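You operate a simulated robot arm through the tools that you are given. There is no shell and no other tool. Be economical: measure what you need, move in short steps, check, and stop when the job is done.

You run a simulated two-armed robot. Do the job below in one go: nothing can be reset, and whatever is moved stays where it is left.

JOB
Take the bench cloth from the top of the lid table and lay it out flat on the top of the spinner bench.

The check looks at the end state, three seconds after you hand in, the way a careful person would. Anything else that was tipped, shoved, dropped, spilled or broken makes it a failure. A push-on lid holds only when it is set on centred and level and pressed home; a screw cap is set on level and turned clockwise until tight. Flat cloth is picked up by pressing the open fingertips on it (5 to 10 N) and closing them slowly along it; thin cloth reads only 2 to 8 mm in the jaws.

ROBOT AND FRAMES
Two 7-joint arms with three-finger grippers on one trunk, on a base that drives. Base frame: it is fixed to the floor where the robot stands at the start and does not move with it; the origin is under the middle of the robot, x ahead of it, y to its left, z up; the surface under the hand at the start is at about z = 0.85. Units: m, degrees, N and s.
The left shoulder is at the start at [0.046, 0.154, 0.994], the right one opposite. With the tool pointing down near the work surface each hand reaches from about 0.1 to 0.62 m from the robot's upright axis, wherever it stands, measured 20 degrees to its own side. Places, roughly: top of the spinner bench [-1.7, 0.5, 0.9]. Payload 2.69 kg a hand.
Tool frame (each hand has its own): the origin (TCP) lies between the finger pads and is the grasp point; the fingertips stand 0.029 m ahead of it; z points along the fingers, y is the line along which they close. The gripper opens to 0.12 m. The gripper's body begins 0.078 m behind the TCP.
Orientation is that of the tool frame in the base frame, as a unit quaternion [x, y, z, w]. With the fingers straight down and closing along the base's y, the tool's x points along the base's -x, its y along +y and its z along -z.

CONTROLS
- The arms move only by the tool play_rows. It takes "left_targets", "right_targets" or both (then of equal length, played together; a hand with none holds still); each is one flat list of numbers, 7 for each row, row after row: the shift along the tool's x, y, z in m, then the turn, a rotation vector about the tool's x, y, z in degrees, then the gripper command, from -1 (shut) to 1 (fully open), values between in proportion. In form: [dx, dy, dz, rx, ry, rz, gripper, dx, dy, dz, rx, ry, rz, gripper, ...]. A call has 1 to 20 rows; each row shifts and turns the commanded pose from where the row before left it, along the tool's axes as they then stand. A row lasts 0.2 s, in which the tool goes at most 0.05 m and 8.6 degrees; a call with a longer step from one row to the next is refused whole, and so is a gripper value outside its range. A pose out of reach is approached as far as the arm can. The call stops where the force on the tool passes 40 N (or 10 N more than at its start, if that is more) or the arm is blocked; 0.2 s more then pass. Each finger halts on what it meets, pressing with about 23 N; the grip force reading is that of the motor and also rises with nothing between the fingers. The clock runs only during rows and for 0.2 s after the last one: add rows that do not move to give the fingers time. It gives the time, the measured TCP pose, the force on the tool (base axes), the opening and the grip force at its end, in the units of the frame above (readings bear some noise), with the torque about the TCP (base axes, N m) and any sound that the robot's microphone picked up.
- Cameras (640 x 400 px; columns grow to the right, rows downward): "scene" is now at [0.15, -0.0401, 1.1496]; the picture's right is [-0.46, -0.89, 0.00], its down [-0.46, 0.24, -0.85] and it looks along [0.76, -0.39, -0.52] (base axes); focal length 214 px, centre (320, 200). "left" rides on the left gripper at [0.063, 0, -0.104] in its tool frame; the picture's right is [0.00, 1.00, 0.00], its down [-0.83, 0.00, -0.56] and it looks along [-0.56, 0.00, 0.83] (tool axes); focal length 275 px, centre (320, 200). "right" rides on the right gripper at [0.063, 0, -0.104] in its tool frame; the picture's right is [0.00, 1.00, 0.00], its down [-0.83, 0.00, -0.56] and it looks along [-0.56, 0.00, 0.83] (tool axes); focal length 275 px, centre (320, 200).
- grab_frame(camera): a new picture of that camera. The clock stands still meanwhile.
- move_column(by): slides the trunk up (or, below 0, down) by that many m; the arms and the scene camera ride with it, the base frame stays. It gives what a move gives, with no picture.
- roll_base(legs): drives the robot by 1 to 6 legs, each [ahead, left, turn to the left] in m, m and degrees, along the robot's own axes; the way and the turn of a leg run together, so that a leg with both is an arc; at most 1.5 m and 180 degrees a leg. The arms and the cameras ride along, it lands a little off, and it stops where it bumps. It gives what a move gives.
- head_to(pan, tilt): turns the head with the scene camera to pan (to the left, within 80 degrees either way) and tilt (down, from -29 to 69), counted from straight ahead of the robot. It gives what a move gives.
- pixel_to_xyz(camera, pixels): for up to 12 pixels [column, row] of the newest picture of that camera ("zoom" is the newest enlarged one), the place [x, y, z] in the base frame of the surface seen there, good to about 0.002 m. The clock stands still meanwhile.
- zoom(camera, box): a new picture of the part [left, top, right, bottom] of that camera's present view, enlarged. The clock stands still meanwhile.
- finish_job(): hands the job in; it is judged then, once.

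Keep the steps short. Do not move on a guess: measure, check each grasp and each placing, and mend mistakes. In all there are 80 turns and 78 pictures (those below and enlarged ones count). Leave the grippers open and the arms clear of the work at the hand-in unless told otherwise, and finish with a single line.

The tools are called after ">>>" as a command line: name --argument value ..., lists and objects as JSON in quotes. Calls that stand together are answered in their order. play_rows: Moves the arms, as the interface text tells. Its arguments: {"type":"object","properties":{"left_targets":{"type":"array"},"right_targets":{"type":"array"}},"required":[]} The other tools are called the same way: move_column (by) slides the trunk up or down; roll_base (legs) drives the base; head_to (pan, tilt) turns the head that bears the scene camera; grab_frame (camera) takes a picture; pixel_to_xyz (camera, pixels) gives the place of the surface under pixels of a picture; zoom (camera, box) takes an enlarged picture of a part of a camera's view; finish_job () hands the job in.

At the start:

```text
time_s: 0.0
left_tcp_pos: [0.3429, 0.0031, 1.0488]
left_tcp_rot: [0.001, 1.0, 0.0, 0.0]
left_wrist_force: [-0.9, 0.1, -0.2]
left_wrist_torque: [-0.03, -0.02, -0.01]
left_grip_width: 0.12
left_gripper_force: 0.1
right_tcp_pos: [0.3045, -0.2682, 1.0425]
right_tcp_rot: [0.0, 1.0, 0.0, -0.001]
right_wrist_force: [-0.5, -0.2, -0.3]
right_wrist_torque: [0.04, 0.02, -0.01]
right_grip_width: 0.12
right_gripper_force: 0.0
trunk travel left (down, up): [-0.363, 0.074]
robot x, y, heading: [-0.0044, 0.0021, 0.1]
head pan, tilt: [-27.3, 31.3]
```

scene: 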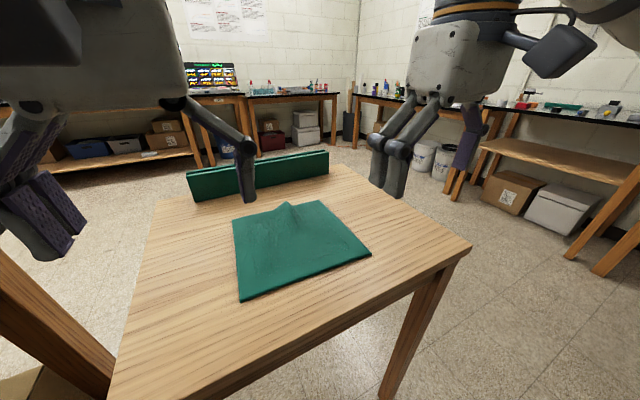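
right: 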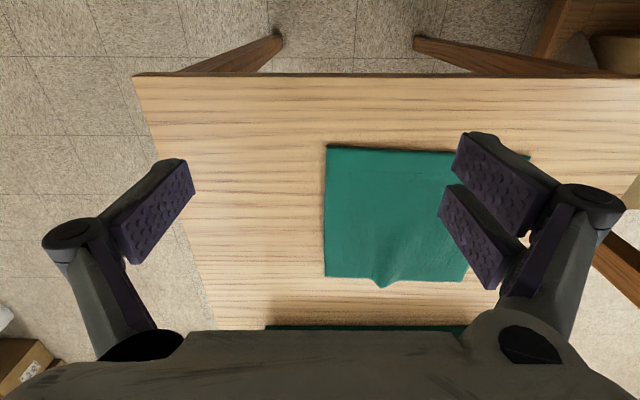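
left: 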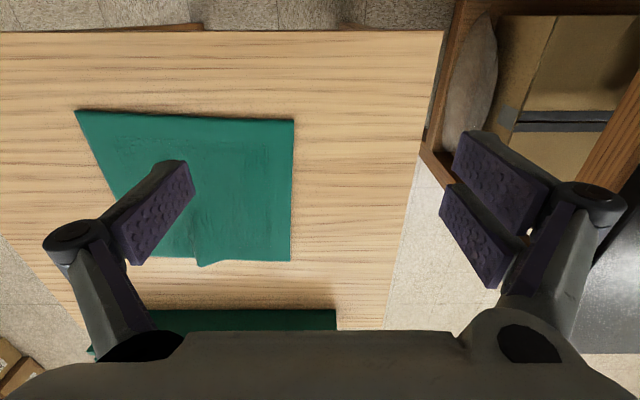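

I see the green cloth on the table, with a raised pucker on its far edge and a green block behind it. I'll measure the cloth's corners, the pucker, the block and the table top.

>>> pixel_to_xyz --camera "scene" --pixels '[[234, 221], [319, 202], [369, 253], [241, 298], [288, 207], [300, 240], [258, 163], [258, 185], [468, 246], [420, 246], [200, 190], [322, 160]]'

>>> zoom --camera "scene" --box '[180, 140, 400, 310]'

```text
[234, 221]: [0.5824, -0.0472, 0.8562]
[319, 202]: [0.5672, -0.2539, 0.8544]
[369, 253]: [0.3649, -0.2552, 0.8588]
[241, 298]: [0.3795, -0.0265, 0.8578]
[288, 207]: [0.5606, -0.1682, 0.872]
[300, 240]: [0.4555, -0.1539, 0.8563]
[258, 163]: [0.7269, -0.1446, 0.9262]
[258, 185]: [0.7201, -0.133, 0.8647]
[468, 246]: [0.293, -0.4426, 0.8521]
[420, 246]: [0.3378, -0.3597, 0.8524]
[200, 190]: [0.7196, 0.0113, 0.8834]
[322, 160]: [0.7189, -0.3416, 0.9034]
```

```text
2.35 times, centred on (290, 225) of scene
```

zoom: 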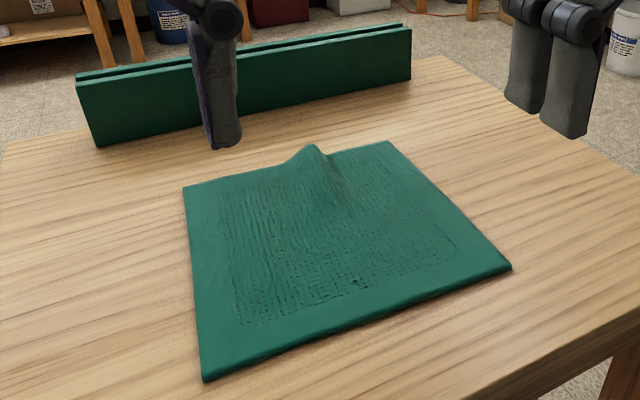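

The cloth is about 0.2 x 0.22 m and its top is at z≈0.857, on a table at z≈0.852. The pucker is at (0.56, -0.17, 0.872). Before touching anything, I'll look left and right for drive space and the target bench.

>>> head_to --pan 80 --tilt 20

>>> grab_frame --camera "scene"

>>> head_to --pan -80 --tilt 20

>>> grab_frame --camera "scene"

```text
time_s: 1.9
left_tcp_pos: [0.344, 0.0041, 1.0497]
left_tcp_rot: [0.0, 1.0, 0.0, 0.0]
left_wrist_force: [1.4, -0.6, -0.1]
left_wrist_torque: [0.01, -0.01, 0.0]
left_grip_width: 0.1201
left_gripper_force: 0.1
right_tcp_pos: [0.3046, -0.2689, 1.0426]
right_tcp_rot: [0.0, 1.0, 0.0, 0.0]
right_wrist_force: [0.2, 0.0, -1.0]
right_wrist_torque: [0.02, 0.04, -0.02]
right_grip_width: 0.1199
right_gripper_force: 0.1
trunk travel left (down, up): [-0.363, 0.074]
robot x, y, heading: [-0.0019, 0.003, 0.1]
head pan, tilt: [80.0, 20.0]
```

```text
73 pictures are left
```

scene: 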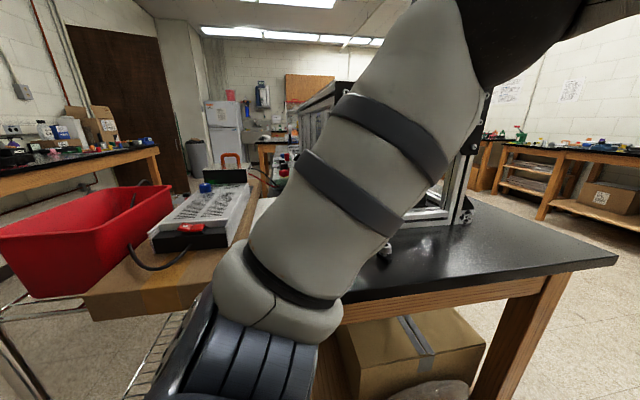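

```text
time_s: 4.3
left_tcp_pos: [0.3435, 0.0044, 1.0494]
left_tcp_rot: [0.0, 1.0, 0.0, 0.0]
left_wrist_force: [-0.9, -0.5, 0.5]
left_wrist_torque: [0.0, -0.01, 0.01]
left_grip_width: 0.1199
left_gripper_force: 0.1
right_tcp_pos: [0.3043, -0.2675, 1.0427]
right_tcp_rot: [0.0, 1.0, -0.001, 0.0]
right_wrist_force: [-0.7, -0.4, 0.3]
right_wrist_torque: [-0.01, 0.0, 0.0]
right_grip_width: 0.1198
right_gripper_force: 0.2
trunk travel left (down, up): [-0.363, 0.074]
robot x, y, heading: [0.0015, 0.0029, 0.3]
head pan, tilt: [-80.0, 20.0]
```

```text
72 pictures are left
```

scene: 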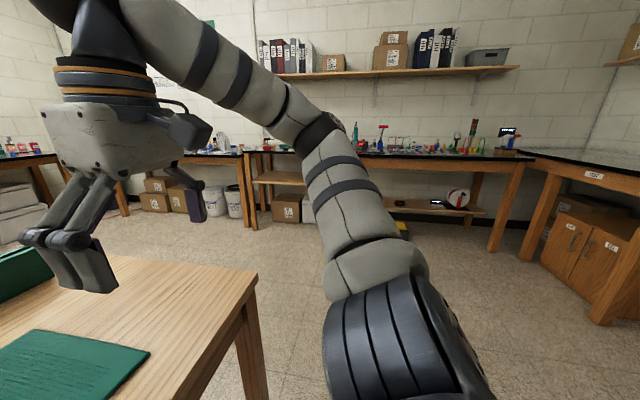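

There's a black table with a machine close on my left, and a cart behind that. I'll measure those before driving.

>>> head_to --pan 75 --tilt 40

>>> grab_frame --camera "scene"

>>> pixel_to_xyz --camera "scene" --pixels '[[400, 190], [500, 180], [450, 120], [100, 200], [200, 150], [60, 250], [600, 150], [280, 220], [370, 280], [150, 120]]'

```text
time_s: 6.7
left_tcp_pos: [0.3432, 0.0041, 1.0483]
left_tcp_rot: [0.0, 1.0, 0.0, 0.001]
left_wrist_force: [-0.1, -0.9, -0.3]
left_wrist_torque: [-0.01, 0.02, 0.03]
left_grip_width: 0.1202
left_gripper_force: 0.0
right_tcp_pos: [0.3037, -0.268, 1.0427]
right_tcp_rot: [0.001, 1.0, 0.0, 0.0]
right_wrist_force: [-0.3, 0.1, -0.2]
right_wrist_torque: [0.01, 0.0, -0.04]
right_grip_width: 0.1199
right_gripper_force: 0.1
trunk travel left (down, up): [-0.363, 0.074]
robot x, y, heading: [0.0027, -0.0019, 0.3]
head pan, tilt: [75.0, 40.0]
```

```text
71 pictures are left
```

scene: 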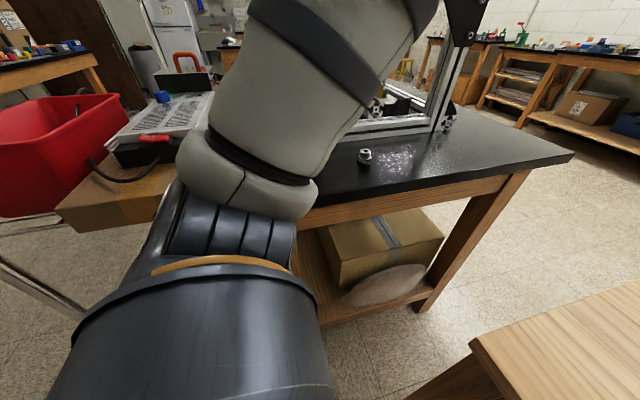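

```text
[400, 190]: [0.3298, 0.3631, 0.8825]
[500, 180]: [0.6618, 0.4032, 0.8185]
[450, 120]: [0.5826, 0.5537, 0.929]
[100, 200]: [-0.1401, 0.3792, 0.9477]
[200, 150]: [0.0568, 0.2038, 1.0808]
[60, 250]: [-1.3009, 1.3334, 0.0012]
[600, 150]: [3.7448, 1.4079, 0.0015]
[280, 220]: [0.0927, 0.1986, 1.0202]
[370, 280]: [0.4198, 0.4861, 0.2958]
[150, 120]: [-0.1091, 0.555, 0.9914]
```

The black table starts at y≈0.36 and the cart at y≈0.38, so I'll later back away on the right side. I'm taking the cloth by its near edge with both hands. Both hands first move above its two near corners, turn 90° so the fingers close along x with the cameras facing outward, and set the jaws to 0.04 m.

>>> play_rows --left_targets '[-0.0223, -0.02, 0, 0, 0, 0, -0.333, -0.0223, -0.02, 0, 0, 0, 0, -0.333, -0.0223, -0.02, 0, 0, 0, 0, -0.333, 0, 0, 0, 0, 0, 8.182, -0.333, 0, 0, 0, 0, 0, 8.182, -0.333, 0, 0, 0, 0, 0, 8.182, -0.333, 0, 0, 0, 0, 0, 8.182, -0.333, 0, 0, 0, 0, 0, 8.182, -0.333, 0, 0, 0, 0, 0, 8.182, -0.333, 0, 0, 0, 0, 0, 8.182, -0.333, 0, 0, 0, 0, 0, 8.182, -0.333, 0, 0, 0, 0, 0, 8.182, -0.333, 0, 0, 0, 0, 0, 8.182, -0.333, 0, 0, 0, 0, 0, 8.182, -0.333]' --right_targets '[-0.033, 0.011, 0, 0, 0, 0, -0.333, -0.033, 0.011, 0, 0, 0, 0, -0.333, -0.033, 0.011, 0, 0, 0, 0, -0.333, 0, 0, 0, 0, 0, -8.182, -0.333, 0, 0, 0, 0, 0, -8.182, -0.333, 0, 0, 0, 0, 0, -8.182, -0.333, 0, 0, 0, 0, 0, -8.182, -0.333, 0, 0, 0, 0, 0, -8.182, -0.333, 0, 0, 0, 0, 0, -8.182, -0.333, 0, 0, 0, 0, 0, -8.182, -0.333, 0, 0, 0, 0, 0, -8.182, -0.333, 0, 0, 0, 0, 0, -8.182, -0.333, 0, 0, 0, 0, 0, -8.182, -0.333, 0, 0, 0, 0, 0, -8.182, -0.333]'

>>> head_to --pan -20 --tilt 40

>>> grab_frame --camera "scene"

>>> grab_frame --camera "left"

>>> grab_frame --camera "right"

```text
time_s: 9.7
left_tcp_pos: [0.4118, -0.0546, 1.0491]
left_tcp_rot: [0.707, 0.707, -0.003, 0.0]
left_wrist_force: [0.1, -0.2, 0.3]
left_wrist_torque: [0.01, -0.04, -0.03]
left_grip_width: 0.0399
left_gripper_force: 0.0
right_tcp_pos: [0.4036, -0.2357, 1.0416]
right_tcp_rot: [0.708, -0.707, 0.0, 0.0]
right_wrist_force: [0.6, 0.3, -0.2]
right_wrist_torque: [0.02, 0.02, -0.01]
right_grip_width: 0.0401
right_gripper_force: 0.1
trunk travel left (down, up): [-0.363, 0.074]
robot x, y, heading: [-0.0029, 0.0068, 0.1]
head pan, tilt: [75.0, 40.0]
```

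```text
time_s: 11.4
left_tcp_pos: [0.4109, -0.0549, 1.0471]
left_tcp_rot: [0.706, 0.708, -0.003, -0.001]
left_wrist_force: [-0.2, -1.1, -0.2]
left_wrist_torque: [0.02, 0.04, -0.02]
left_grip_width: 0.0402
left_gripper_force: 0.0
right_tcp_pos: [0.4039, -0.2348, 1.0422]
right_tcp_rot: [-0.706, 0.708, 0.0, 0.0]
right_wrist_force: [0.5, 0.6, -0.3]
right_wrist_torque: [0.0, -0.01, -0.05]
right_grip_width: 0.04
right_gripper_force: 0.1
trunk travel left (down, up): [-0.363, 0.074]
robot x, y, heading: [-0.001, 0.0023, 0.1]
head pan, tilt: [-20.0, 40.0]
```

```text
70 pictures are left
```

scene: 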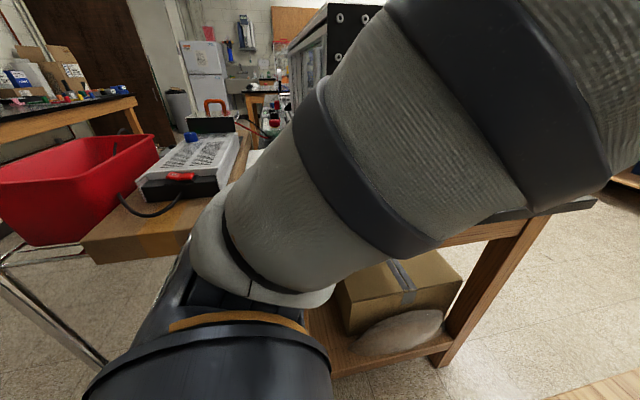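

```text
69 pictures are left
```

left: 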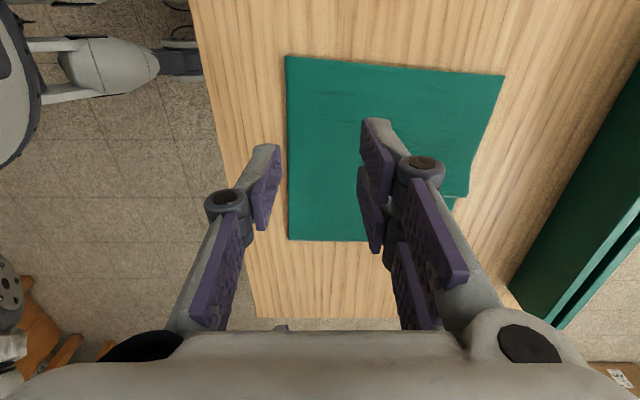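

```text
68 pictures are left
```

right: 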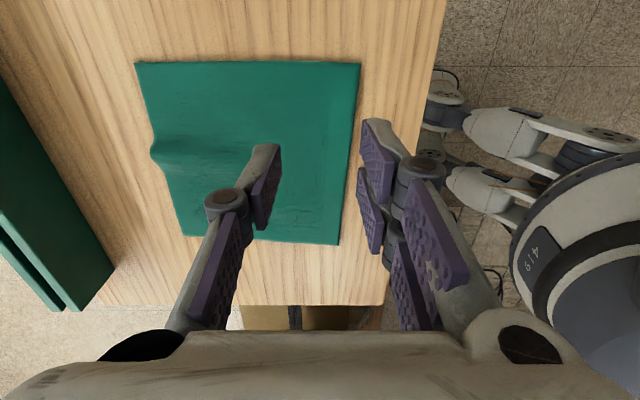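

The scene frame seems to have been taken before the head settled. I'll re-measure the near edge from the wrist views: left corners at (290,238) and (287,58), right corners at (340,242) and (359,66).

>>> pixel_to_xyz --camera "left" --pixels '[[291, 237], [288, 60], [291, 150], [340, 237], [445, 194], [499, 77]]'

>>> pixel_to_xyz --camera "right" --pixels '[[336, 240], [356, 67], [186, 232], [139, 66], [165, 148], [340, 270]]'

>>> grab_frame --camera "scene"

```text
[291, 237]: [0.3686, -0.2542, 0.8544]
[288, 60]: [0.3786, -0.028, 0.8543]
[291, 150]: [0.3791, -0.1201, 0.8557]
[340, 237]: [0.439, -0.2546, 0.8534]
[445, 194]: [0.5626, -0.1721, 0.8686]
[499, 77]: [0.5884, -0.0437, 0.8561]
```

```text
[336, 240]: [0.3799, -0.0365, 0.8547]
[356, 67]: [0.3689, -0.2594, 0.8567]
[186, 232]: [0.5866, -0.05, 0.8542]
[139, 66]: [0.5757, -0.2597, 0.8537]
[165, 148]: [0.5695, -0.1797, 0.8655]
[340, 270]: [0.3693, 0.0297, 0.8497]
```

```text
67 pictures are left
```

scene: 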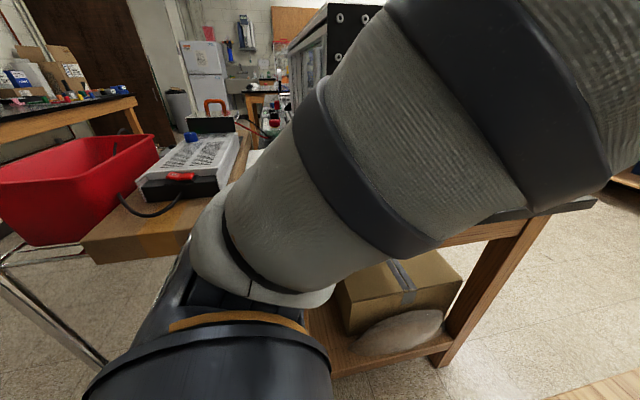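

The scene camera still points left even though the head reports pan -20. I'll command the head again.

>>> head_to --pan -10 --tilt 45

>>> grab_frame --camera "scene"

```text
time_s: 12.1
left_tcp_pos: [0.4112, -0.0555, 1.0468]
left_tcp_rot: [0.706, 0.708, -0.003, -0.002]
left_wrist_force: [-0.3, 0.4, -0.4]
left_wrist_torque: [-0.01, 0.01, 0.0]
left_grip_width: 0.0401
left_gripper_force: 0.1
right_tcp_pos: [0.4039, -0.235, 1.0417]
right_tcp_rot: [-0.707, 0.707, -0.001, 0.0]
right_wrist_force: [1.0, -0.9, -0.4]
right_wrist_torque: [-0.02, 0.0, -0.02]
right_grip_width: 0.0402
right_gripper_force: 0.1
trunk travel left (down, up): [-0.363, 0.074]
robot x, y, heading: [-0.0002, -0.001, 0.0]
head pan, tilt: [-10.0, 45.0]
```

```text
66 pictures are left
```

scene: 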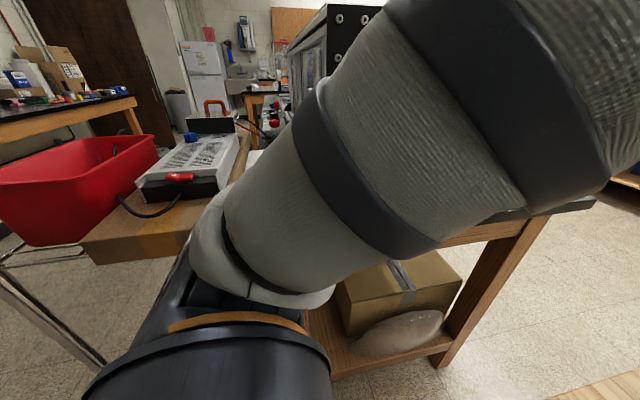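

The left elbow is probably holding the head, so I'll try again later. Both hands are over the near edge, centred about 0.033 m inside it. I'll go down to fingertips about 6 mm above the cloth.

>>> play_rows --left_targets '[0, 0, 0.039, 0, 0, 0, -0.333, 0, 0, 0.039, 0, 0, 0, -0.333, 0, 0, 0.039, 0, 0, 0, -0.333, 0, 0, 0.038, 0, 0, 0, -0.333, 0, 0, 0, 0, 0, 0, -0.333]' --right_targets '[0, 0, 0.038, 0, 0, 0, -0.333, 0, 0, 0.038, 0, 0, 0, -0.333, 0, 0, 0.037, 0, 0, 0, -0.333, 0, 0, 0.037, 0, 0, 0, -0.333, 0, 0, 0, 0, 0, 0, -0.333]'

>>> head_to --pan -15 --tilt 45

>>> grab_frame --camera "scene"

```text
time_s: 13.3
left_tcp_pos: [0.4108, -0.0554, 0.8948]
left_tcp_rot: [0.707, 0.708, 0.0, 0.001]
left_wrist_force: [-0.2, 0.1, 0.3]
left_wrist_torque: [0.02, 0.01, -0.02]
left_grip_width: 0.0401
left_gripper_force: 0.1
right_tcp_pos: [0.4029, -0.2353, 0.8928]
right_tcp_rot: [0.707, -0.707, 0.0, 0.0]
right_wrist_force: [0.0, -0.9, 0.4]
right_wrist_torque: [-0.01, -0.02, 0.02]
right_grip_width: 0.04
right_gripper_force: 0.1
trunk travel left (down, up): [-0.363, 0.074]
robot x, y, heading: [0.0026, 0.0008, -0.1]
head pan, tilt: [-10.0, 45.0]
```

```text
time_s: 14.0
left_tcp_pos: [0.41, -0.0552, 0.8938]
left_tcp_rot: [0.707, 0.707, 0.0, 0.0]
left_wrist_force: [0.1, 0.0, -0.4]
left_wrist_torque: [-0.02, -0.01, -0.04]
left_grip_width: 0.0399
left_gripper_force: 0.0
right_tcp_pos: [0.4042, -0.2346, 0.8931]
right_tcp_rot: [0.707, -0.707, 0.0, 0.001]
right_wrist_force: [0.0, 0.8, 0.9]
right_wrist_torque: [0.0, 0.0, 0.01]
right_grip_width: 0.0402
right_gripper_force: 0.1
trunk travel left (down, up): [-0.363, 0.074]
robot x, y, heading: [-0.0032, -0.0002, 0.2]
head pan, tilt: [-15.0, 45.0]
```

```text
65 pictures are left
```

scene: 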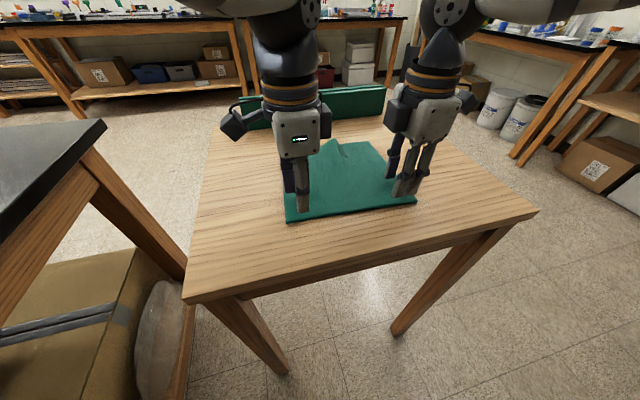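

The head has come free, and the fingers stand over the near corners as planned. Now I press down gently in small steps, looking for 5–10 N.

>>> play_rows --left_targets '[0, 0, 0.004, 0, 0, 0, -0.333, 0, 0, 0.004, 0, 0, 0, -0.333, 0, 0, 0.002, 0, 0, 0, -0.333, 0, 0, 0, 0, 0, 0, -0.333]' --right_targets '[0, 0, 0.004, 0, 0, 0, -0.333, 0, 0, 0.004, 0, 0, 0, -0.333, 0, 0, 0.001, 0, 0, 0, -0.333, 0, 0, 0, 0, 0, 0, -0.333]'

```text
time_s: 15.0
left_tcp_pos: [0.4103, -0.0568, 0.8836]
left_tcp_rot: [0.707, 0.707, 0.0, -0.001]
left_wrist_force: [-0.2, 0.0, 0.3]
left_wrist_torque: [0.02, 0.0, 0.05]
left_grip_width: 0.0403
left_gripper_force: 0.1
right_tcp_pos: [0.4039, -0.236, 0.8833]
right_tcp_rot: [0.708, -0.707, 0.0, 0.0]
right_wrist_force: [-0.2, -0.2, 1.1]
right_wrist_torque: [0.01, -0.01, -0.01]
right_grip_width: 0.0401
right_gripper_force: 0.0
trunk travel left (down, up): [-0.363, 0.074]
robot x, y, heading: [0.0021, -0.0031, 0.2]
head pan, tilt: [-15.0, 45.0]
```

Fingertips are at z≈0.8545 with no force yet, so I continue in 1 mm steps.

>>> play_rows --left_targets '[0, 0, 0.001, 0, 0, 0, -0.333, 0, 0, 0.001, 0, 0, 0, -0.333, 0, 0, 0.001, 0, 0, 0, -0.333]' --right_targets '[0, 0, 0.001, 0, 0, 0, -0.333, 0, 0, 0.001, 0, 0, 0, -0.333, 0, 0, 0.001, 0, 0, 0, -0.333]'

```text
time_s: 15.8
left_tcp_pos: [0.4093, -0.0571, 0.8821]
left_tcp_rot: [0.706, 0.708, 0.001, 0.002]
left_wrist_force: [-0.6, -1.3, 7.5]
left_wrist_torque: [-0.04, -0.02, 0.01]
left_grip_width: 0.0402
left_gripper_force: 0.3
right_tcp_pos: [0.4026, -0.2355, 0.882]
right_tcp_rot: [0.707, -0.707, 0.001, -0.001]
right_wrist_force: [1.7, -2.4, 13.0]
right_wrist_torque: [-0.02, 0.06, 0.01]
right_grip_width: 0.041
right_gripper_force: 0.1
trunk travel left (down, up): [-0.363, 0.074]
robot x, y, heading: [0.0008, 0.0001, -0.0]
head pan, tilt: [-15.0, 45.0]
```

Left reads 7.5 N, which is good. Right reads 13 N, slightly high. I'll ease the right up 0.5 mm and close both slowly over 14 rows.

>>> play_rows --left_targets '[0, 0, 0, 0, 0, 0, -0.38, 0, 0, 0, 0, 0, 0, -0.43, 0, 0, 0, 0, 0, 0, -0.48, 0, 0, 0, 0, 0, 0, -0.53, 0, 0, 0, 0, 0, 0, -0.58, 0, 0, 0, 0, 0, 0, -0.63, 0, 0, 0, 0, 0, 0, -0.68, 0, 0, 0, 0, 0, 0, -0.73, 0, 0, 0, 0, 0, 0, -0.78, 0, 0, 0, 0, 0, 0, -0.83, 0, 0, 0, 0, 0, 0, -0.88, 0, 0, 0, 0, 0, 0, -0.93, 0, 0, 0, 0, 0, 0, -1, 0, 0, 0, 0, 0, 0, -1, 0, 0, 0, 0, 0, 0, -1]' --right_targets '[0, 0, -0.0006, 0, 0, 0, -0.38, 0, 0, 0, 0, 0, 0, -0.43, 0, 0, 0, 0, 0, 0, -0.48, 0, 0, 0, 0, 0, 0, -0.53, 0, 0, 0, 0, 0, 0, -0.58, 0, 0, 0, 0, 0, 0, -0.63, 0, 0, 0, 0, 0, 0, -0.68, 0, 0, 0, 0, 0, 0, -0.73, 0, 0, 0, 0, 0, 0, -0.78, 0, 0, 0, 0, 0, 0, -0.83, 0, 0, 0, 0, 0, 0, -0.88, 0, 0, 0, 0, 0, 0, -0.93, 0, 0, 0, 0, 0, 0, -1, 0, 0, 0, 0, 0, 0, -1, 0, 0, 0, 0, 0, 0, -1]'

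>>> grab_frame --camera "left"

>>> grab_frame --camera "right"

```text
time_s: 19.0
left_tcp_pos: [0.4086, -0.0554, 0.8808]
left_tcp_rot: [0.707, 0.707, 0.001, 0.0]
left_wrist_force: [0.3, -0.8, 3.7]
left_wrist_torque: [0.0, 0.0, 0.0]
left_grip_width: 0.0052
left_gripper_force: 23.1
right_tcp_pos: [0.4022, -0.2354, 0.8801]
right_tcp_rot: [-0.707, 0.708, 0.0, 0.001]
right_wrist_force: [-1.3, -0.9, 3.7]
right_wrist_torque: [0.02, 0.0, -0.02]
right_grip_width: 0.0048
right_gripper_force: 22.9
trunk travel left (down, up): [-0.363, 0.074]
robot x, y, heading: [0.0043, -0.0021, -0.0]
head pan, tilt: [-15.0, 45.0]
```

```text
64 pictures are left
```

left: 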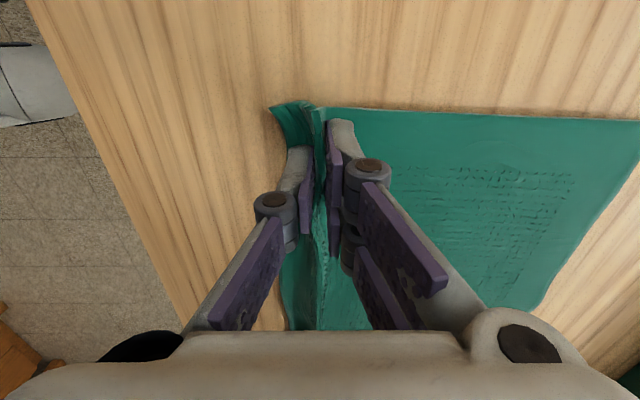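

```text
63 pictures are left
```

right: 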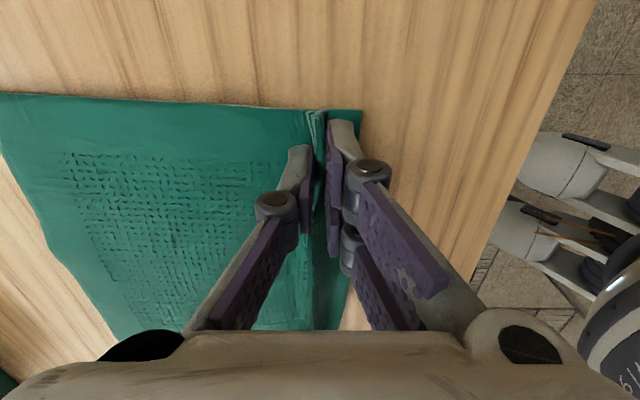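

Both hands have gathered a clean fold (5.2 and 4.8 mm). I'll lift slowly by 0.22 m.

>>> play_rows --left_targets '[0, 0, -0.01, 0, 0, 0, -1, 0, 0, -0.015, 0, 0, 0, -1, 0, 0, -0.015, 0, 0, 0, -1, 0, 0, -0.02, 0, 0, 0, -1, 0, 0, -0.02, 0, 0, 0, -1, 0, 0, -0.02, 0, 0, 0, -1, 0, 0, -0.02, 0, 0, 0, -1, 0, 0, -0.02, 0, 0, 0, -1, 0, 0, -0.02, 0, 0, 0, -1, 0, 0, -0.02, 0, 0, 0, -1, 0, 0, -0.02, 0, 0, 0, -1, 0, 0, -0.02, 0, 0, 0, -1, 0, 0, 0, 0, 0, 0, -1]' --right_targets '[0, 0, -0.01, 0, 0, 0, -1, 0, 0, -0.015, 0, 0, 0, -1, 0, 0, -0.015, 0, 0, 0, -1, 0, 0, -0.02, 0, 0, 0, -1, 0, 0, -0.02, 0, 0, 0, -1, 0, 0, -0.02, 0, 0, 0, -1, 0, 0, -0.02, 0, 0, 0, -1, 0, 0, -0.02, 0, 0, 0, -1, 0, 0, -0.02, 0, 0, 0, -1, 0, 0, -0.02, 0, 0, 0, -1, 0, 0, -0.02, 0, 0, 0, -1, 0, 0, -0.02, 0, 0, 0, -1, 0, 0, 0, 0, 0, 0, -1]'

>>> grab_frame --camera "scene"

>>> grab_frame --camera "right"

```text
time_s: 21.8
left_tcp_pos: [0.4105, -0.054, 1.1]
left_tcp_rot: [0.707, 0.708, -0.001, 0.001]
left_wrist_force: [0.1, -0.4, 0.2]
left_wrist_torque: [0.02, 0.01, -0.02]
left_grip_width: 0.005
left_gripper_force: 23.3
right_tcp_pos: [0.4047, -0.2366, 1.1008]
right_tcp_rot: [-0.707, 0.707, 0.0, 0.0]
right_wrist_force: [-0.7, -0.2, -0.1]
right_wrist_torque: [0.02, -0.05, 0.0]
right_grip_width: 0.0046
right_gripper_force: 22.3
trunk travel left (down, up): [-0.363, 0.074]
robot x, y, heading: [0.0006, 0.0005, 0.0]
head pan, tilt: [-15.0, 45.0]
```

```text
62 pictures are left
```

scene: 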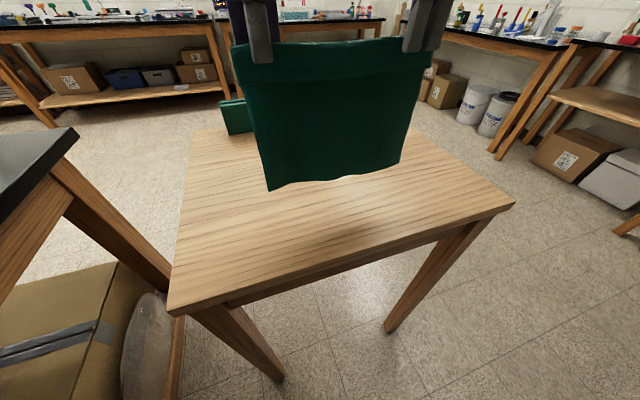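

```text
61 pictures are left
```

right: 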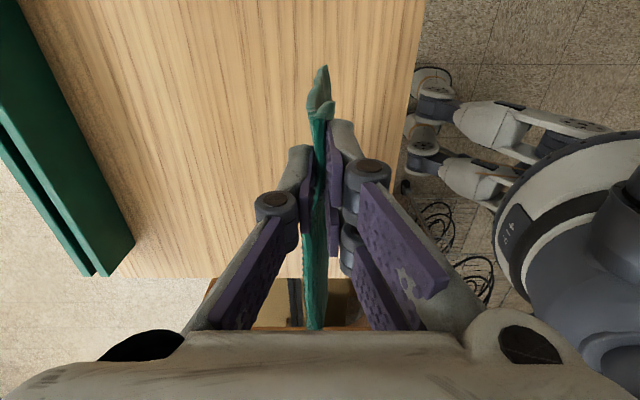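

The cloth hangs square from both hands, clear of the table. I'll raise the trunk 0.06 m, shift right away from the cart, turn right 90° and look around.

>>> move_column --by 0.06

>>> roll_base --legs '[[0, -0.4, 0], [0, 0, -90]]'

>>> head_to --pan -75 --tilt 25

>>> grab_frame --camera "scene"

```text
time_s: 22.8
left_tcp_pos: [0.3552, -0.0554, 1.2317]
left_tcp_rot: [0.705, 0.703, 0.066, 0.068]
left_wrist_force: [10.2, -25.8, -12.9]
left_wrist_torque: [-0.52, -0.12, 0.07]
left_grip_width: 0.0052
left_gripper_force: 23.0
right_tcp_pos: [0.4046, -0.2327, 1.1608]
right_tcp_rot: [0.709, -0.705, -0.004, 0.0]
right_wrist_force: [-7.9, 26.0, 13.3]
right_wrist_torque: [0.94, 0.26, 0.26]
right_grip_width: 0.0049
right_gripper_force: 23.3
trunk travel left (down, up): [-0.423, 0.014]
robot x, y, heading: [0.0013, 0.0007, 0.1]
head pan, tilt: [-15.0, 45.0]
```

```text
time_s: 30.2
left_tcp_pos: [-0.0588, -0.7469, 1.2344]
left_tcp_rot: [0.995, -0.004, -0.002, 0.096]
left_wrist_force: [-14.4, -3.2, -6.7]
left_wrist_torque: [-0.03, 0.25, 0.09]
left_grip_width: 0.0049
left_gripper_force: 22.8
right_tcp_pos: [-0.2385, -0.7941, 1.1606]
right_tcp_rot: [0.003, 1.0, 0.0, 0.0]
right_wrist_force: [13.4, 4.5, 7.3]
right_wrist_torque: [0.08, -0.47, 0.15]
right_grip_width: 0.005
right_gripper_force: 23.2
trunk travel left (down, up): [-0.423, 0.014]
robot x, y, heading: [0.0042, -0.3966, -90.1]
head pan, tilt: [-15.0, 45.0]
```

```text
time_s: 31.5
left_tcp_pos: [-0.0573, -0.7484, 1.2339]
left_tcp_rot: [0.995, -0.004, -0.003, 0.096]
left_wrist_force: [-11.3, -4.1, -5.7]
left_wrist_torque: [-0.06, 0.26, 0.06]
left_grip_width: 0.0047
left_gripper_force: 23.2
right_tcp_pos: [-0.2379, -0.795, 1.1623]
right_tcp_rot: [0.004, 1.0, 0.0, 0.0]
right_wrist_force: [13.4, 4.1, 6.1]
right_wrist_torque: [0.11, -0.47, 0.16]
right_grip_width: 0.0048
right_gripper_force: 22.9
trunk travel left (down, up): [-0.423, 0.014]
robot x, y, heading: [-0.0001, -0.3944, -90.6]
head pan, tilt: [-75.0, 25.0]
```

```text
60 pictures are left
```

scene: 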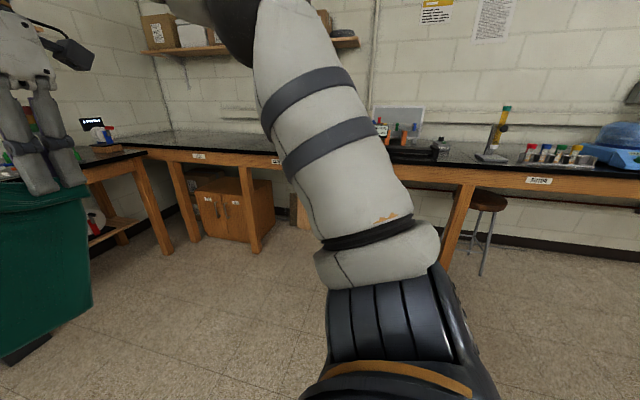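

Raising the trunk disturbed the left arm. Its hand is 7 cm higher than the right, tilted 11°, and the cloth is under about 14 N of tension. It's still gripped at 5 mm. I'll play still rows to see whether it settles.

>>> play_rows --left_targets '[0, 0, 0, 0, 0, 0, -1, 0, 0, 0, 0, 0, 0, -1]' --right_targets '[0, 0, 0, 0, 0, 0, -1, 0, 0, 0, 0, 0, 0, -1]'

>>> head_to --pan 0 --tilt 20

>>> grab_frame --camera "scene"

```text
time_s: 32.1
left_tcp_pos: [-0.0578, -0.7475, 1.2352]
left_tcp_rot: [0.995, -0.003, -0.003, 0.097]
left_wrist_force: [-13.6, -4.9, -6.7]
left_wrist_torque: [-0.06, 0.21, 0.11]
left_grip_width: 0.0046
left_gripper_force: 22.7
right_tcp_pos: [-0.238, -0.7948, 1.162]
right_tcp_rot: [0.004, 1.0, 0.001, 0.0]
right_wrist_force: [12.2, 4.9, 6.5]
right_wrist_torque: [0.07, -0.49, 0.18]
right_grip_width: 0.0051
right_gripper_force: 22.9
trunk travel left (down, up): [-0.423, 0.014]
robot x, y, heading: [-0.0005, -0.3904, -90.4]
head pan, tilt: [-75.0, 25.0]
```

```text
time_s: 33.6
left_tcp_pos: [-0.0551, -0.7484, 1.2339]
left_tcp_rot: [0.995, -0.001, -0.004, 0.095]
left_wrist_force: [-16.1, -4.6, -8.2]
left_wrist_torque: [-0.07, 0.34, 0.09]
left_grip_width: 0.0047
left_gripper_force: 22.7
right_tcp_pos: [-0.2385, -0.7947, 1.1604]
right_tcp_rot: [0.003, 1.0, 0.0, 0.001]
right_wrist_force: [16.2, 5.3, 7.6]
right_wrist_torque: [0.07, -0.62, 0.21]
right_grip_width: 0.0049
right_gripper_force: 23.1
trunk travel left (down, up): [-0.423, 0.014]
robot x, y, heading: [-0.0003, -0.394, -90.5]
head pan, tilt: [0.0, 20.0]
```

```text
59 pictures are left
```

scene: 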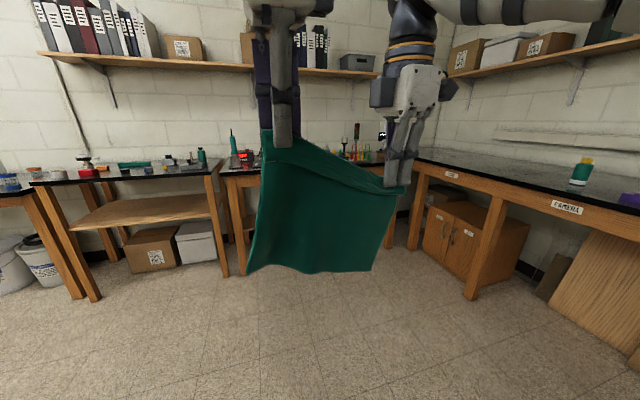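

The left hand is simply standing higher. I'll level it (+11° about its x), then bring it down 0.072 m and ahead 0.046 m to match the right.

>>> play_rows --left_targets '[0, 0.004, 0.012, 5.5, 0, 0, -1, 0, 0.004, 0.012, 5.5, 0, 0, -1, 0, 0.009, 0.012, 0, 0, 0, -1, 0, 0.009, 0.012, 0, 0, 0, -1, 0, 0.01, 0.012, 0, 0, 0, -1, 0, 0.01, 0.012, 0, 0, 0, -1, 0, 0, 0, 0, 0, 0, -1]'

>>> grab_frame --camera "scene"

```text
time_s: 35.2
left_tcp_pos: [-0.0438, -0.7852, 1.1506]
left_tcp_rot: [1.0, -0.003, 0.0, 0.001]
left_wrist_force: [-0.8, 0.0, -0.4]
left_wrist_torque: [-0.08, 0.06, 0.03]
left_grip_width: 0.0047
left_gripper_force: 23.2
left hand out of reach, approached as far as the arm can: row 1, 2
right_tcp_pos: [-0.2377, -0.7943, 1.1618]
right_tcp_rot: [0.004, 1.0, 0.0, 0.0]
right_wrist_force: [0.5, 0.2, -0.9]
right_wrist_torque: [-0.05, -0.04, 0.08]
right_grip_width: 0.0047
right_gripper_force: 22.7
trunk travel left (down, up): [-0.423, 0.014]
robot x, y, heading: [0.0027, -0.3938, -90.7]
head pan, tilt: [0.0, 20.0]
```

```text
58 pictures are left
```

scene: 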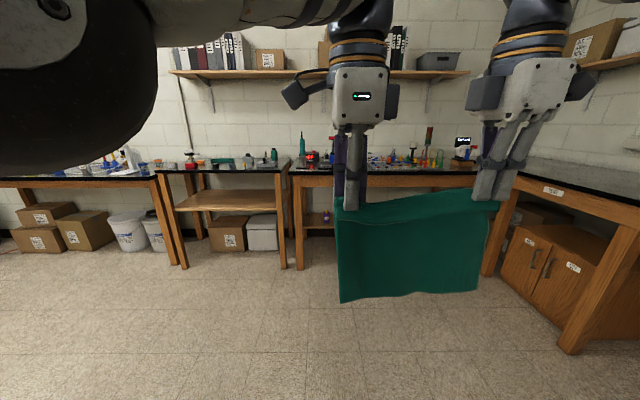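

The cloth hangs level with the tension gone. I'll turn right another 90° and look toward the spinner bench.

>>> roll_base --legs '[[0, 0, -90]]'

>>> head_to --pan -30 --tilt 20

>>> grab_frame --camera "scene"

```text
time_s: 39.4
left_tcp_pos: [-0.3909, -0.3455, 1.1507]
left_tcp_rot: [-0.702, 0.712, 0.001, 0.001]
left_wrist_force: [-0.8, 0.9, 0.1]
left_wrist_torque: [0.04, 0.01, 0.09]
left_grip_width: 0.0047
left_gripper_force: 22.6
right_tcp_pos: [-0.3986, -0.1517, 1.1612]
right_tcp_rot: [0.713, 0.702, -0.001, 0.001]
right_wrist_force: [-0.3, -0.6, -0.2]
right_wrist_torque: [0.0, 0.02, 0.07]
right_grip_width: 0.0043
right_gripper_force: 22.9
trunk travel left (down, up): [-0.423, 0.014]
robot x, y, heading: [0.0007, -0.3945, 179.1]
head pan, tilt: [0.0, 20.0]
```

```text
time_s: 40.4
left_tcp_pos: [-0.3908, -0.3442, 1.1511]
left_tcp_rot: [-0.701, 0.713, 0.002, 0.0]
left_wrist_force: [1.1, 1.2, -0.8]
left_wrist_torque: [0.02, 0.0, 0.08]
left_grip_width: 0.0045
left_gripper_force: 23.1
right_tcp_pos: [-0.3988, -0.1527, 1.1613]
right_tcp_rot: [0.712, 0.702, 0.0, 0.0]
right_wrist_force: [0.4, -1.1, 0.3]
right_wrist_torque: [0.02, 0.02, 0.1]
right_grip_width: 0.0046
right_gripper_force: 23.5
trunk travel left (down, up): [-0.423, 0.014]
robot x, y, heading: [0.0029, -0.3931, 179.3]
head pan, tilt: [-30.0, 20.0]
```

```text
57 pictures are left
```

scene: 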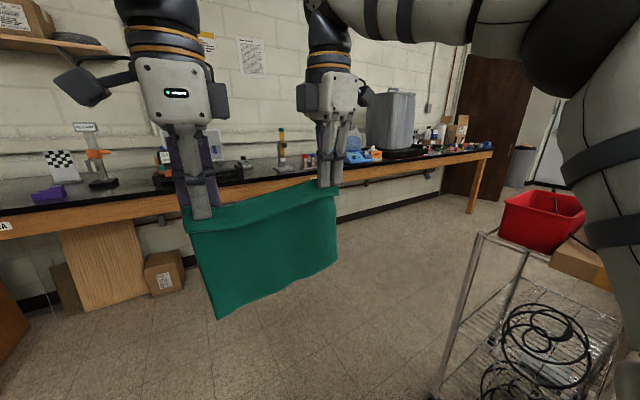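

Benches run along the wall ahead. I'll zoom in on the bench from the microscope to the grey box, and measure points on it.

>>> zoom --camera "scene" --box '[200, 80, 520, 220]'

>>> pixel_to_xyz --camera "scene" --pixels '[[350, 182], [400, 170], [490, 155], [355, 155], [395, 150], [420, 155], [380, 163], [280, 165], [260, 183], [560, 200], [150, 205], [20, 215]]'

```text
2.00 times, centred on (360, 150) of scene
```

zoom: 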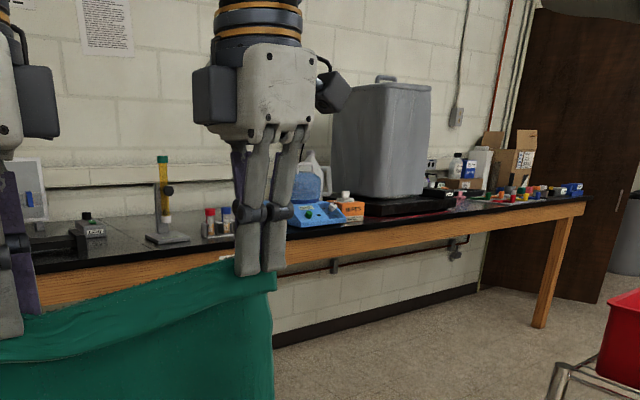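

```text
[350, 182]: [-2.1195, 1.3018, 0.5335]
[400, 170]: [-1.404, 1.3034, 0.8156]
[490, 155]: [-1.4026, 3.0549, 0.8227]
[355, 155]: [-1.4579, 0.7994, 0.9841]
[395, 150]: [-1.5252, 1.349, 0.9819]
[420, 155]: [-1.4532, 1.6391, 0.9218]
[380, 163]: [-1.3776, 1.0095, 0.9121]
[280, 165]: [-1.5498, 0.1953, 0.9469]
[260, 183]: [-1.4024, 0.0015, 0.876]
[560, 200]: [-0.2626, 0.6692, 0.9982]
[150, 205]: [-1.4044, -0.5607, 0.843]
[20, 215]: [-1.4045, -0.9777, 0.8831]
```

The bench front edge is at x≈-1.404 and the top is at about z 0.90. I'll drive ahead 0.7 m, staying clear of the cart, for a closer look.

>>> roll_base --legs '[[0.65, 0, 0]]'

>>> head_to --pan -45 --tilt 25

>>> grab_frame --camera "scene"

```text
time_s: 44.0
left_tcp_pos: [-1.0439, -0.3373, 1.1499]
left_tcp_rot: [-0.703, 0.711, 0.002, 0.001]
left_wrist_force: [0.9, 1.1, -0.5]
left_wrist_torque: [0.02, -0.02, 0.12]
left_grip_width: 0.0047
left_gripper_force: 23.0
right_tcp_pos: [-1.0524, -0.1432, 1.1604]
right_tcp_rot: [0.711, 0.703, 0.001, 0.001]
right_wrist_force: [0.8, -0.1, -0.5]
right_wrist_torque: [-0.02, 0.0, 0.1]
right_grip_width: 0.0046
right_gripper_force: 23.1
trunk travel left (down, up): [-0.423, 0.014]
robot x, y, heading: [-0.6482, -0.3856, 179.1]
head pan, tilt: [-30.0, 20.0]
```

```text
time_s: 44.8
left_tcp_pos: [-1.0435, -0.3371, 1.151]
left_tcp_rot: [-0.704, 0.711, 0.001, 0.001]
left_wrist_force: [-0.4, -0.5, -0.3]
left_wrist_torque: [-0.01, -0.01, 0.08]
left_grip_width: 0.0045
left_gripper_force: 23.2
right_tcp_pos: [-1.0528, -0.144, 1.1608]
right_tcp_rot: [0.712, 0.702, 0.0, 0.0]
right_wrist_force: [1.1, -0.8, -0.2]
right_wrist_torque: [-0.01, -0.02, 0.08]
right_grip_width: 0.0046
right_gripper_force: 22.8
trunk travel left (down, up): [-0.423, 0.014]
robot x, y, heading: [-0.6518, -0.3856, 179.1]
head pan, tilt: [-45.0, 25.0]
```

```text
55 pictures are left
```

scene: 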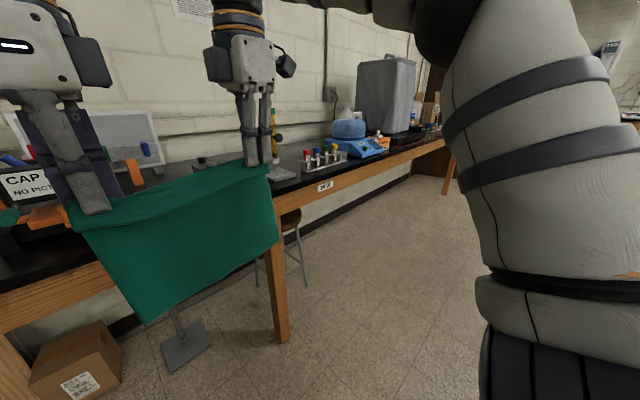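

A new bench section starts at the leg (275,270), with a label at (326,188). I'll zoom in on the label and the top.

>>> zoom --camera "scene" --box '[260, 110, 450, 220]'

>>> pixel_to_xyz --camera "scene" --pixels '[[277, 230], [326, 188], [320, 168], [335, 150], [350, 130], [372, 153], [385, 145], [285, 172], [300, 178], [405, 139], [390, 90], [445, 143]]'

```text
3.37 times, centred on (355, 165) of scene
```

zoom: 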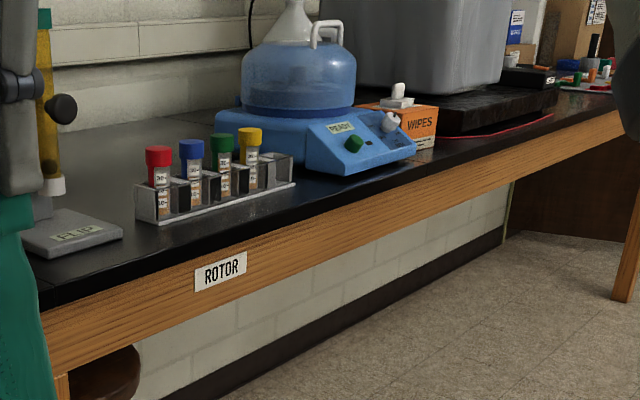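

```text
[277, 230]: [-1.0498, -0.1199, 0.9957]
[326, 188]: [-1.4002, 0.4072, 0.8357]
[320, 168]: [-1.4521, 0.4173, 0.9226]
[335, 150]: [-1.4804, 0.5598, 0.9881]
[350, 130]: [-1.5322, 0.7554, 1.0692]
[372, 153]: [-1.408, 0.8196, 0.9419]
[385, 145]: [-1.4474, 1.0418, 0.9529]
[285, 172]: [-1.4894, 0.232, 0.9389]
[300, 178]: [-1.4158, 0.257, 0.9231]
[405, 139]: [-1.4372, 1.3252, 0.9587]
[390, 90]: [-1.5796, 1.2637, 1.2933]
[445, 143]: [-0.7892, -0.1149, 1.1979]
```

The label reads "ROTOR", and the centrifuge is there, so this is the spinner bench. On it are a FLIP stand (y≈0.23), a tube rack (y≈0.37–0.56, front) and the centrifuge (y≈0.6–0.82). Before strafing right I'll check where the cart is.

>>> head_to --pan -80 --tilt 45

>>> grab_frame --camera "scene"

```text
time_s: 45.8
left_tcp_pos: [-1.0425, -0.3373, 1.1507]
left_tcp_rot: [-0.704, 0.711, 0.002, 0.001]
left_wrist_force: [-0.9, 0.8, -0.3]
left_wrist_torque: [0.03, 0.0, 0.09]
left_grip_width: 0.0045
left_gripper_force: 22.4
right_tcp_pos: [-1.0517, -0.1442, 1.1622]
right_tcp_rot: [0.712, 0.703, -0.001, 0.0]
right_wrist_force: [-0.1, -1.0, -0.8]
right_wrist_torque: [-0.02, -0.02, 0.06]
right_grip_width: 0.0045
right_gripper_force: 23.3
trunk travel left (down, up): [-0.423, 0.014]
robot x, y, heading: [-0.6491, -0.3837, 179.3]
head pan, tilt: [-80.0, 45.0]
```

```text
53 pictures are left
```

scene: 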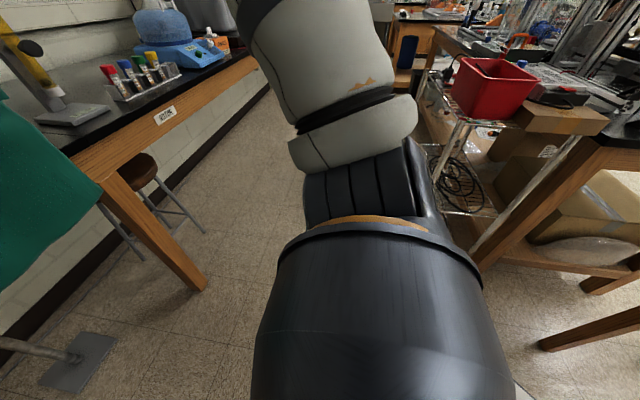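

>>> pixel_to_xyz --camera "scene" --pixels '[[462, 95], [455, 125], [432, 150], [470, 210], [490, 240], [265, 100], [150, 210], [80, 115], [430, 60], [440, 108]]'

>>> zoom --camera "scene" --box '[0, 20, 260, 200]'

```text
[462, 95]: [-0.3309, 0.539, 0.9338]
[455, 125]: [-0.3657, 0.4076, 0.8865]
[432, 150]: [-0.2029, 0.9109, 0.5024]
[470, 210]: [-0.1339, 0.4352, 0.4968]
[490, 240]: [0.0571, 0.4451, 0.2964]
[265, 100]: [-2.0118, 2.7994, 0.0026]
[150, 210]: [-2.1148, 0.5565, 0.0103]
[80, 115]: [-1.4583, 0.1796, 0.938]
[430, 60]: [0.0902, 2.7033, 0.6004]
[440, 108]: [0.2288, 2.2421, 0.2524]
```

```text
2.22 times, centred on (130, 110) of scene
```

zoom: 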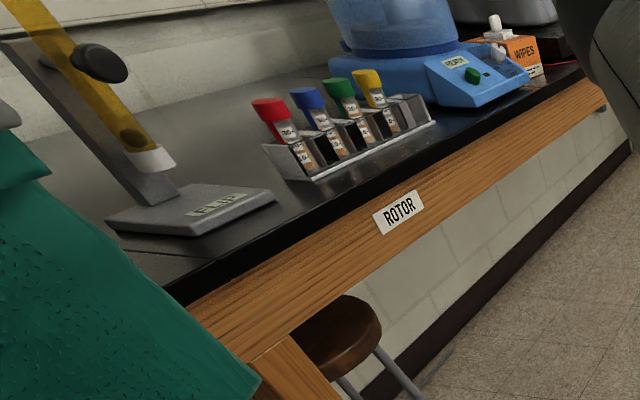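

The cart face is at x≈-0.37 and the bench edge at -1.404, so the aisle is wide enough. I'll move ahead 0.2 m and right 0.7 m to face this bench.

>>> roll_base --legs '[[0.2, 0, 0.8], [0, -0.7, 0]]'

>>> head_to --pan 0 --tilt 25

>>> grab_frame --camera "scene"

```text
time_s: 52.8
left_tcp_pos: [-1.2462, 0.3587, 1.1502]
left_tcp_rot: [0.71, -0.704, -0.002, 0.0]
left_wrist_force: [1.0, 0.4, 0.0]
left_wrist_torque: [0.02, -0.02, 0.11]
left_grip_width: 0.0044
left_gripper_force: 22.4
right_tcp_pos: [-1.2589, 0.5526, 1.1601]
right_tcp_rot: [0.704, 0.71, -0.001, 0.0]
right_wrist_force: [0.5, -1.3, -1.1]
right_wrist_torque: [-0.01, 0.0, 0.09]
right_grip_width: 0.0044
right_gripper_force: 23.1
trunk travel left (down, up): [-0.423, 0.014]
robot x, y, heading: [-0.8562, 0.3169, -179.8]
head pan, tilt: [-80.0, 45.0]
```

```text
time_s: 54.3
left_tcp_pos: [-1.2469, 0.3582, 1.1514]
left_tcp_rot: [0.71, -0.704, -0.001, -0.001]
left_wrist_force: [-0.4, 1.2, -0.3]
left_wrist_torque: [0.06, 0.01, 0.12]
left_grip_width: 0.0046
left_gripper_force: 23.0
right_tcp_pos: [-1.2606, 0.5523, 1.1606]
right_tcp_rot: [0.705, 0.709, -0.001, 0.0]
right_wrist_force: [0.7, -1.0, -0.1]
right_wrist_torque: [-0.01, 0.02, 0.08]
right_grip_width: 0.0046
right_gripper_force: 23.7
trunk travel left (down, up): [-0.423, 0.014]
robot x, y, heading: [-0.8571, 0.3192, -179.4]
head pan, tilt: [0.0, 25.0]
```

```text
51 pictures are left
```

scene: 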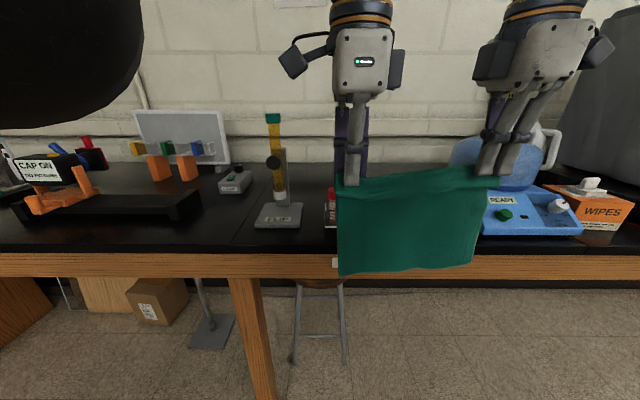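

The bench seam is near column 247, left of the FLIP stand. The cloth hides the middle, so I'll use the wrist views to see behind it.

>>> pixel_to_xyz --camera "scene" --pixels '[[247, 235], [256, 227], [300, 227], [301, 206], [258, 205], [247, 170], [310, 175], [300, 140], [327, 226], [331, 192], [270, 120], [480, 228]]'

>>> grab_frame --camera "left"

>>> grab_frame --camera "right"

```text
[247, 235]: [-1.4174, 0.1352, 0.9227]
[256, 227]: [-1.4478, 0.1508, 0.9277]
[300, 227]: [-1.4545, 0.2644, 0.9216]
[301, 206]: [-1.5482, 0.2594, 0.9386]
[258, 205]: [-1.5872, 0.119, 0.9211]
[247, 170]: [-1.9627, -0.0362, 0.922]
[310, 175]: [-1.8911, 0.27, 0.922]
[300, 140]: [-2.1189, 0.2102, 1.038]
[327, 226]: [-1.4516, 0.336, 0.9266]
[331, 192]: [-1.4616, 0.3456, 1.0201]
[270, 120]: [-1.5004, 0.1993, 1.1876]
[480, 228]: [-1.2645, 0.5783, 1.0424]
```

```text
50 pictures are left
```

left: 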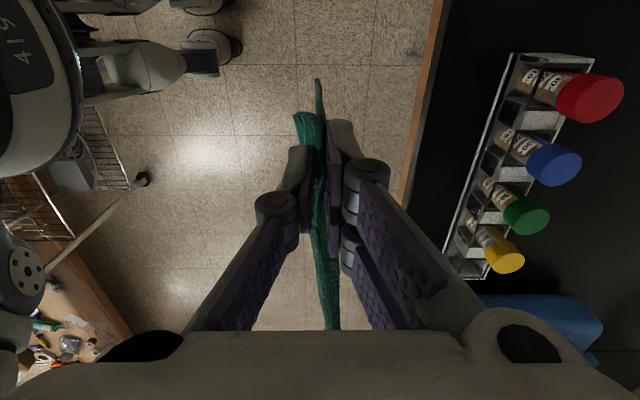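

```text
49 pictures are left
```

right: 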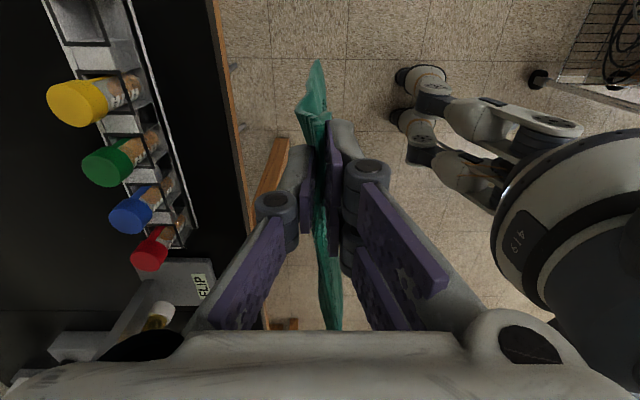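

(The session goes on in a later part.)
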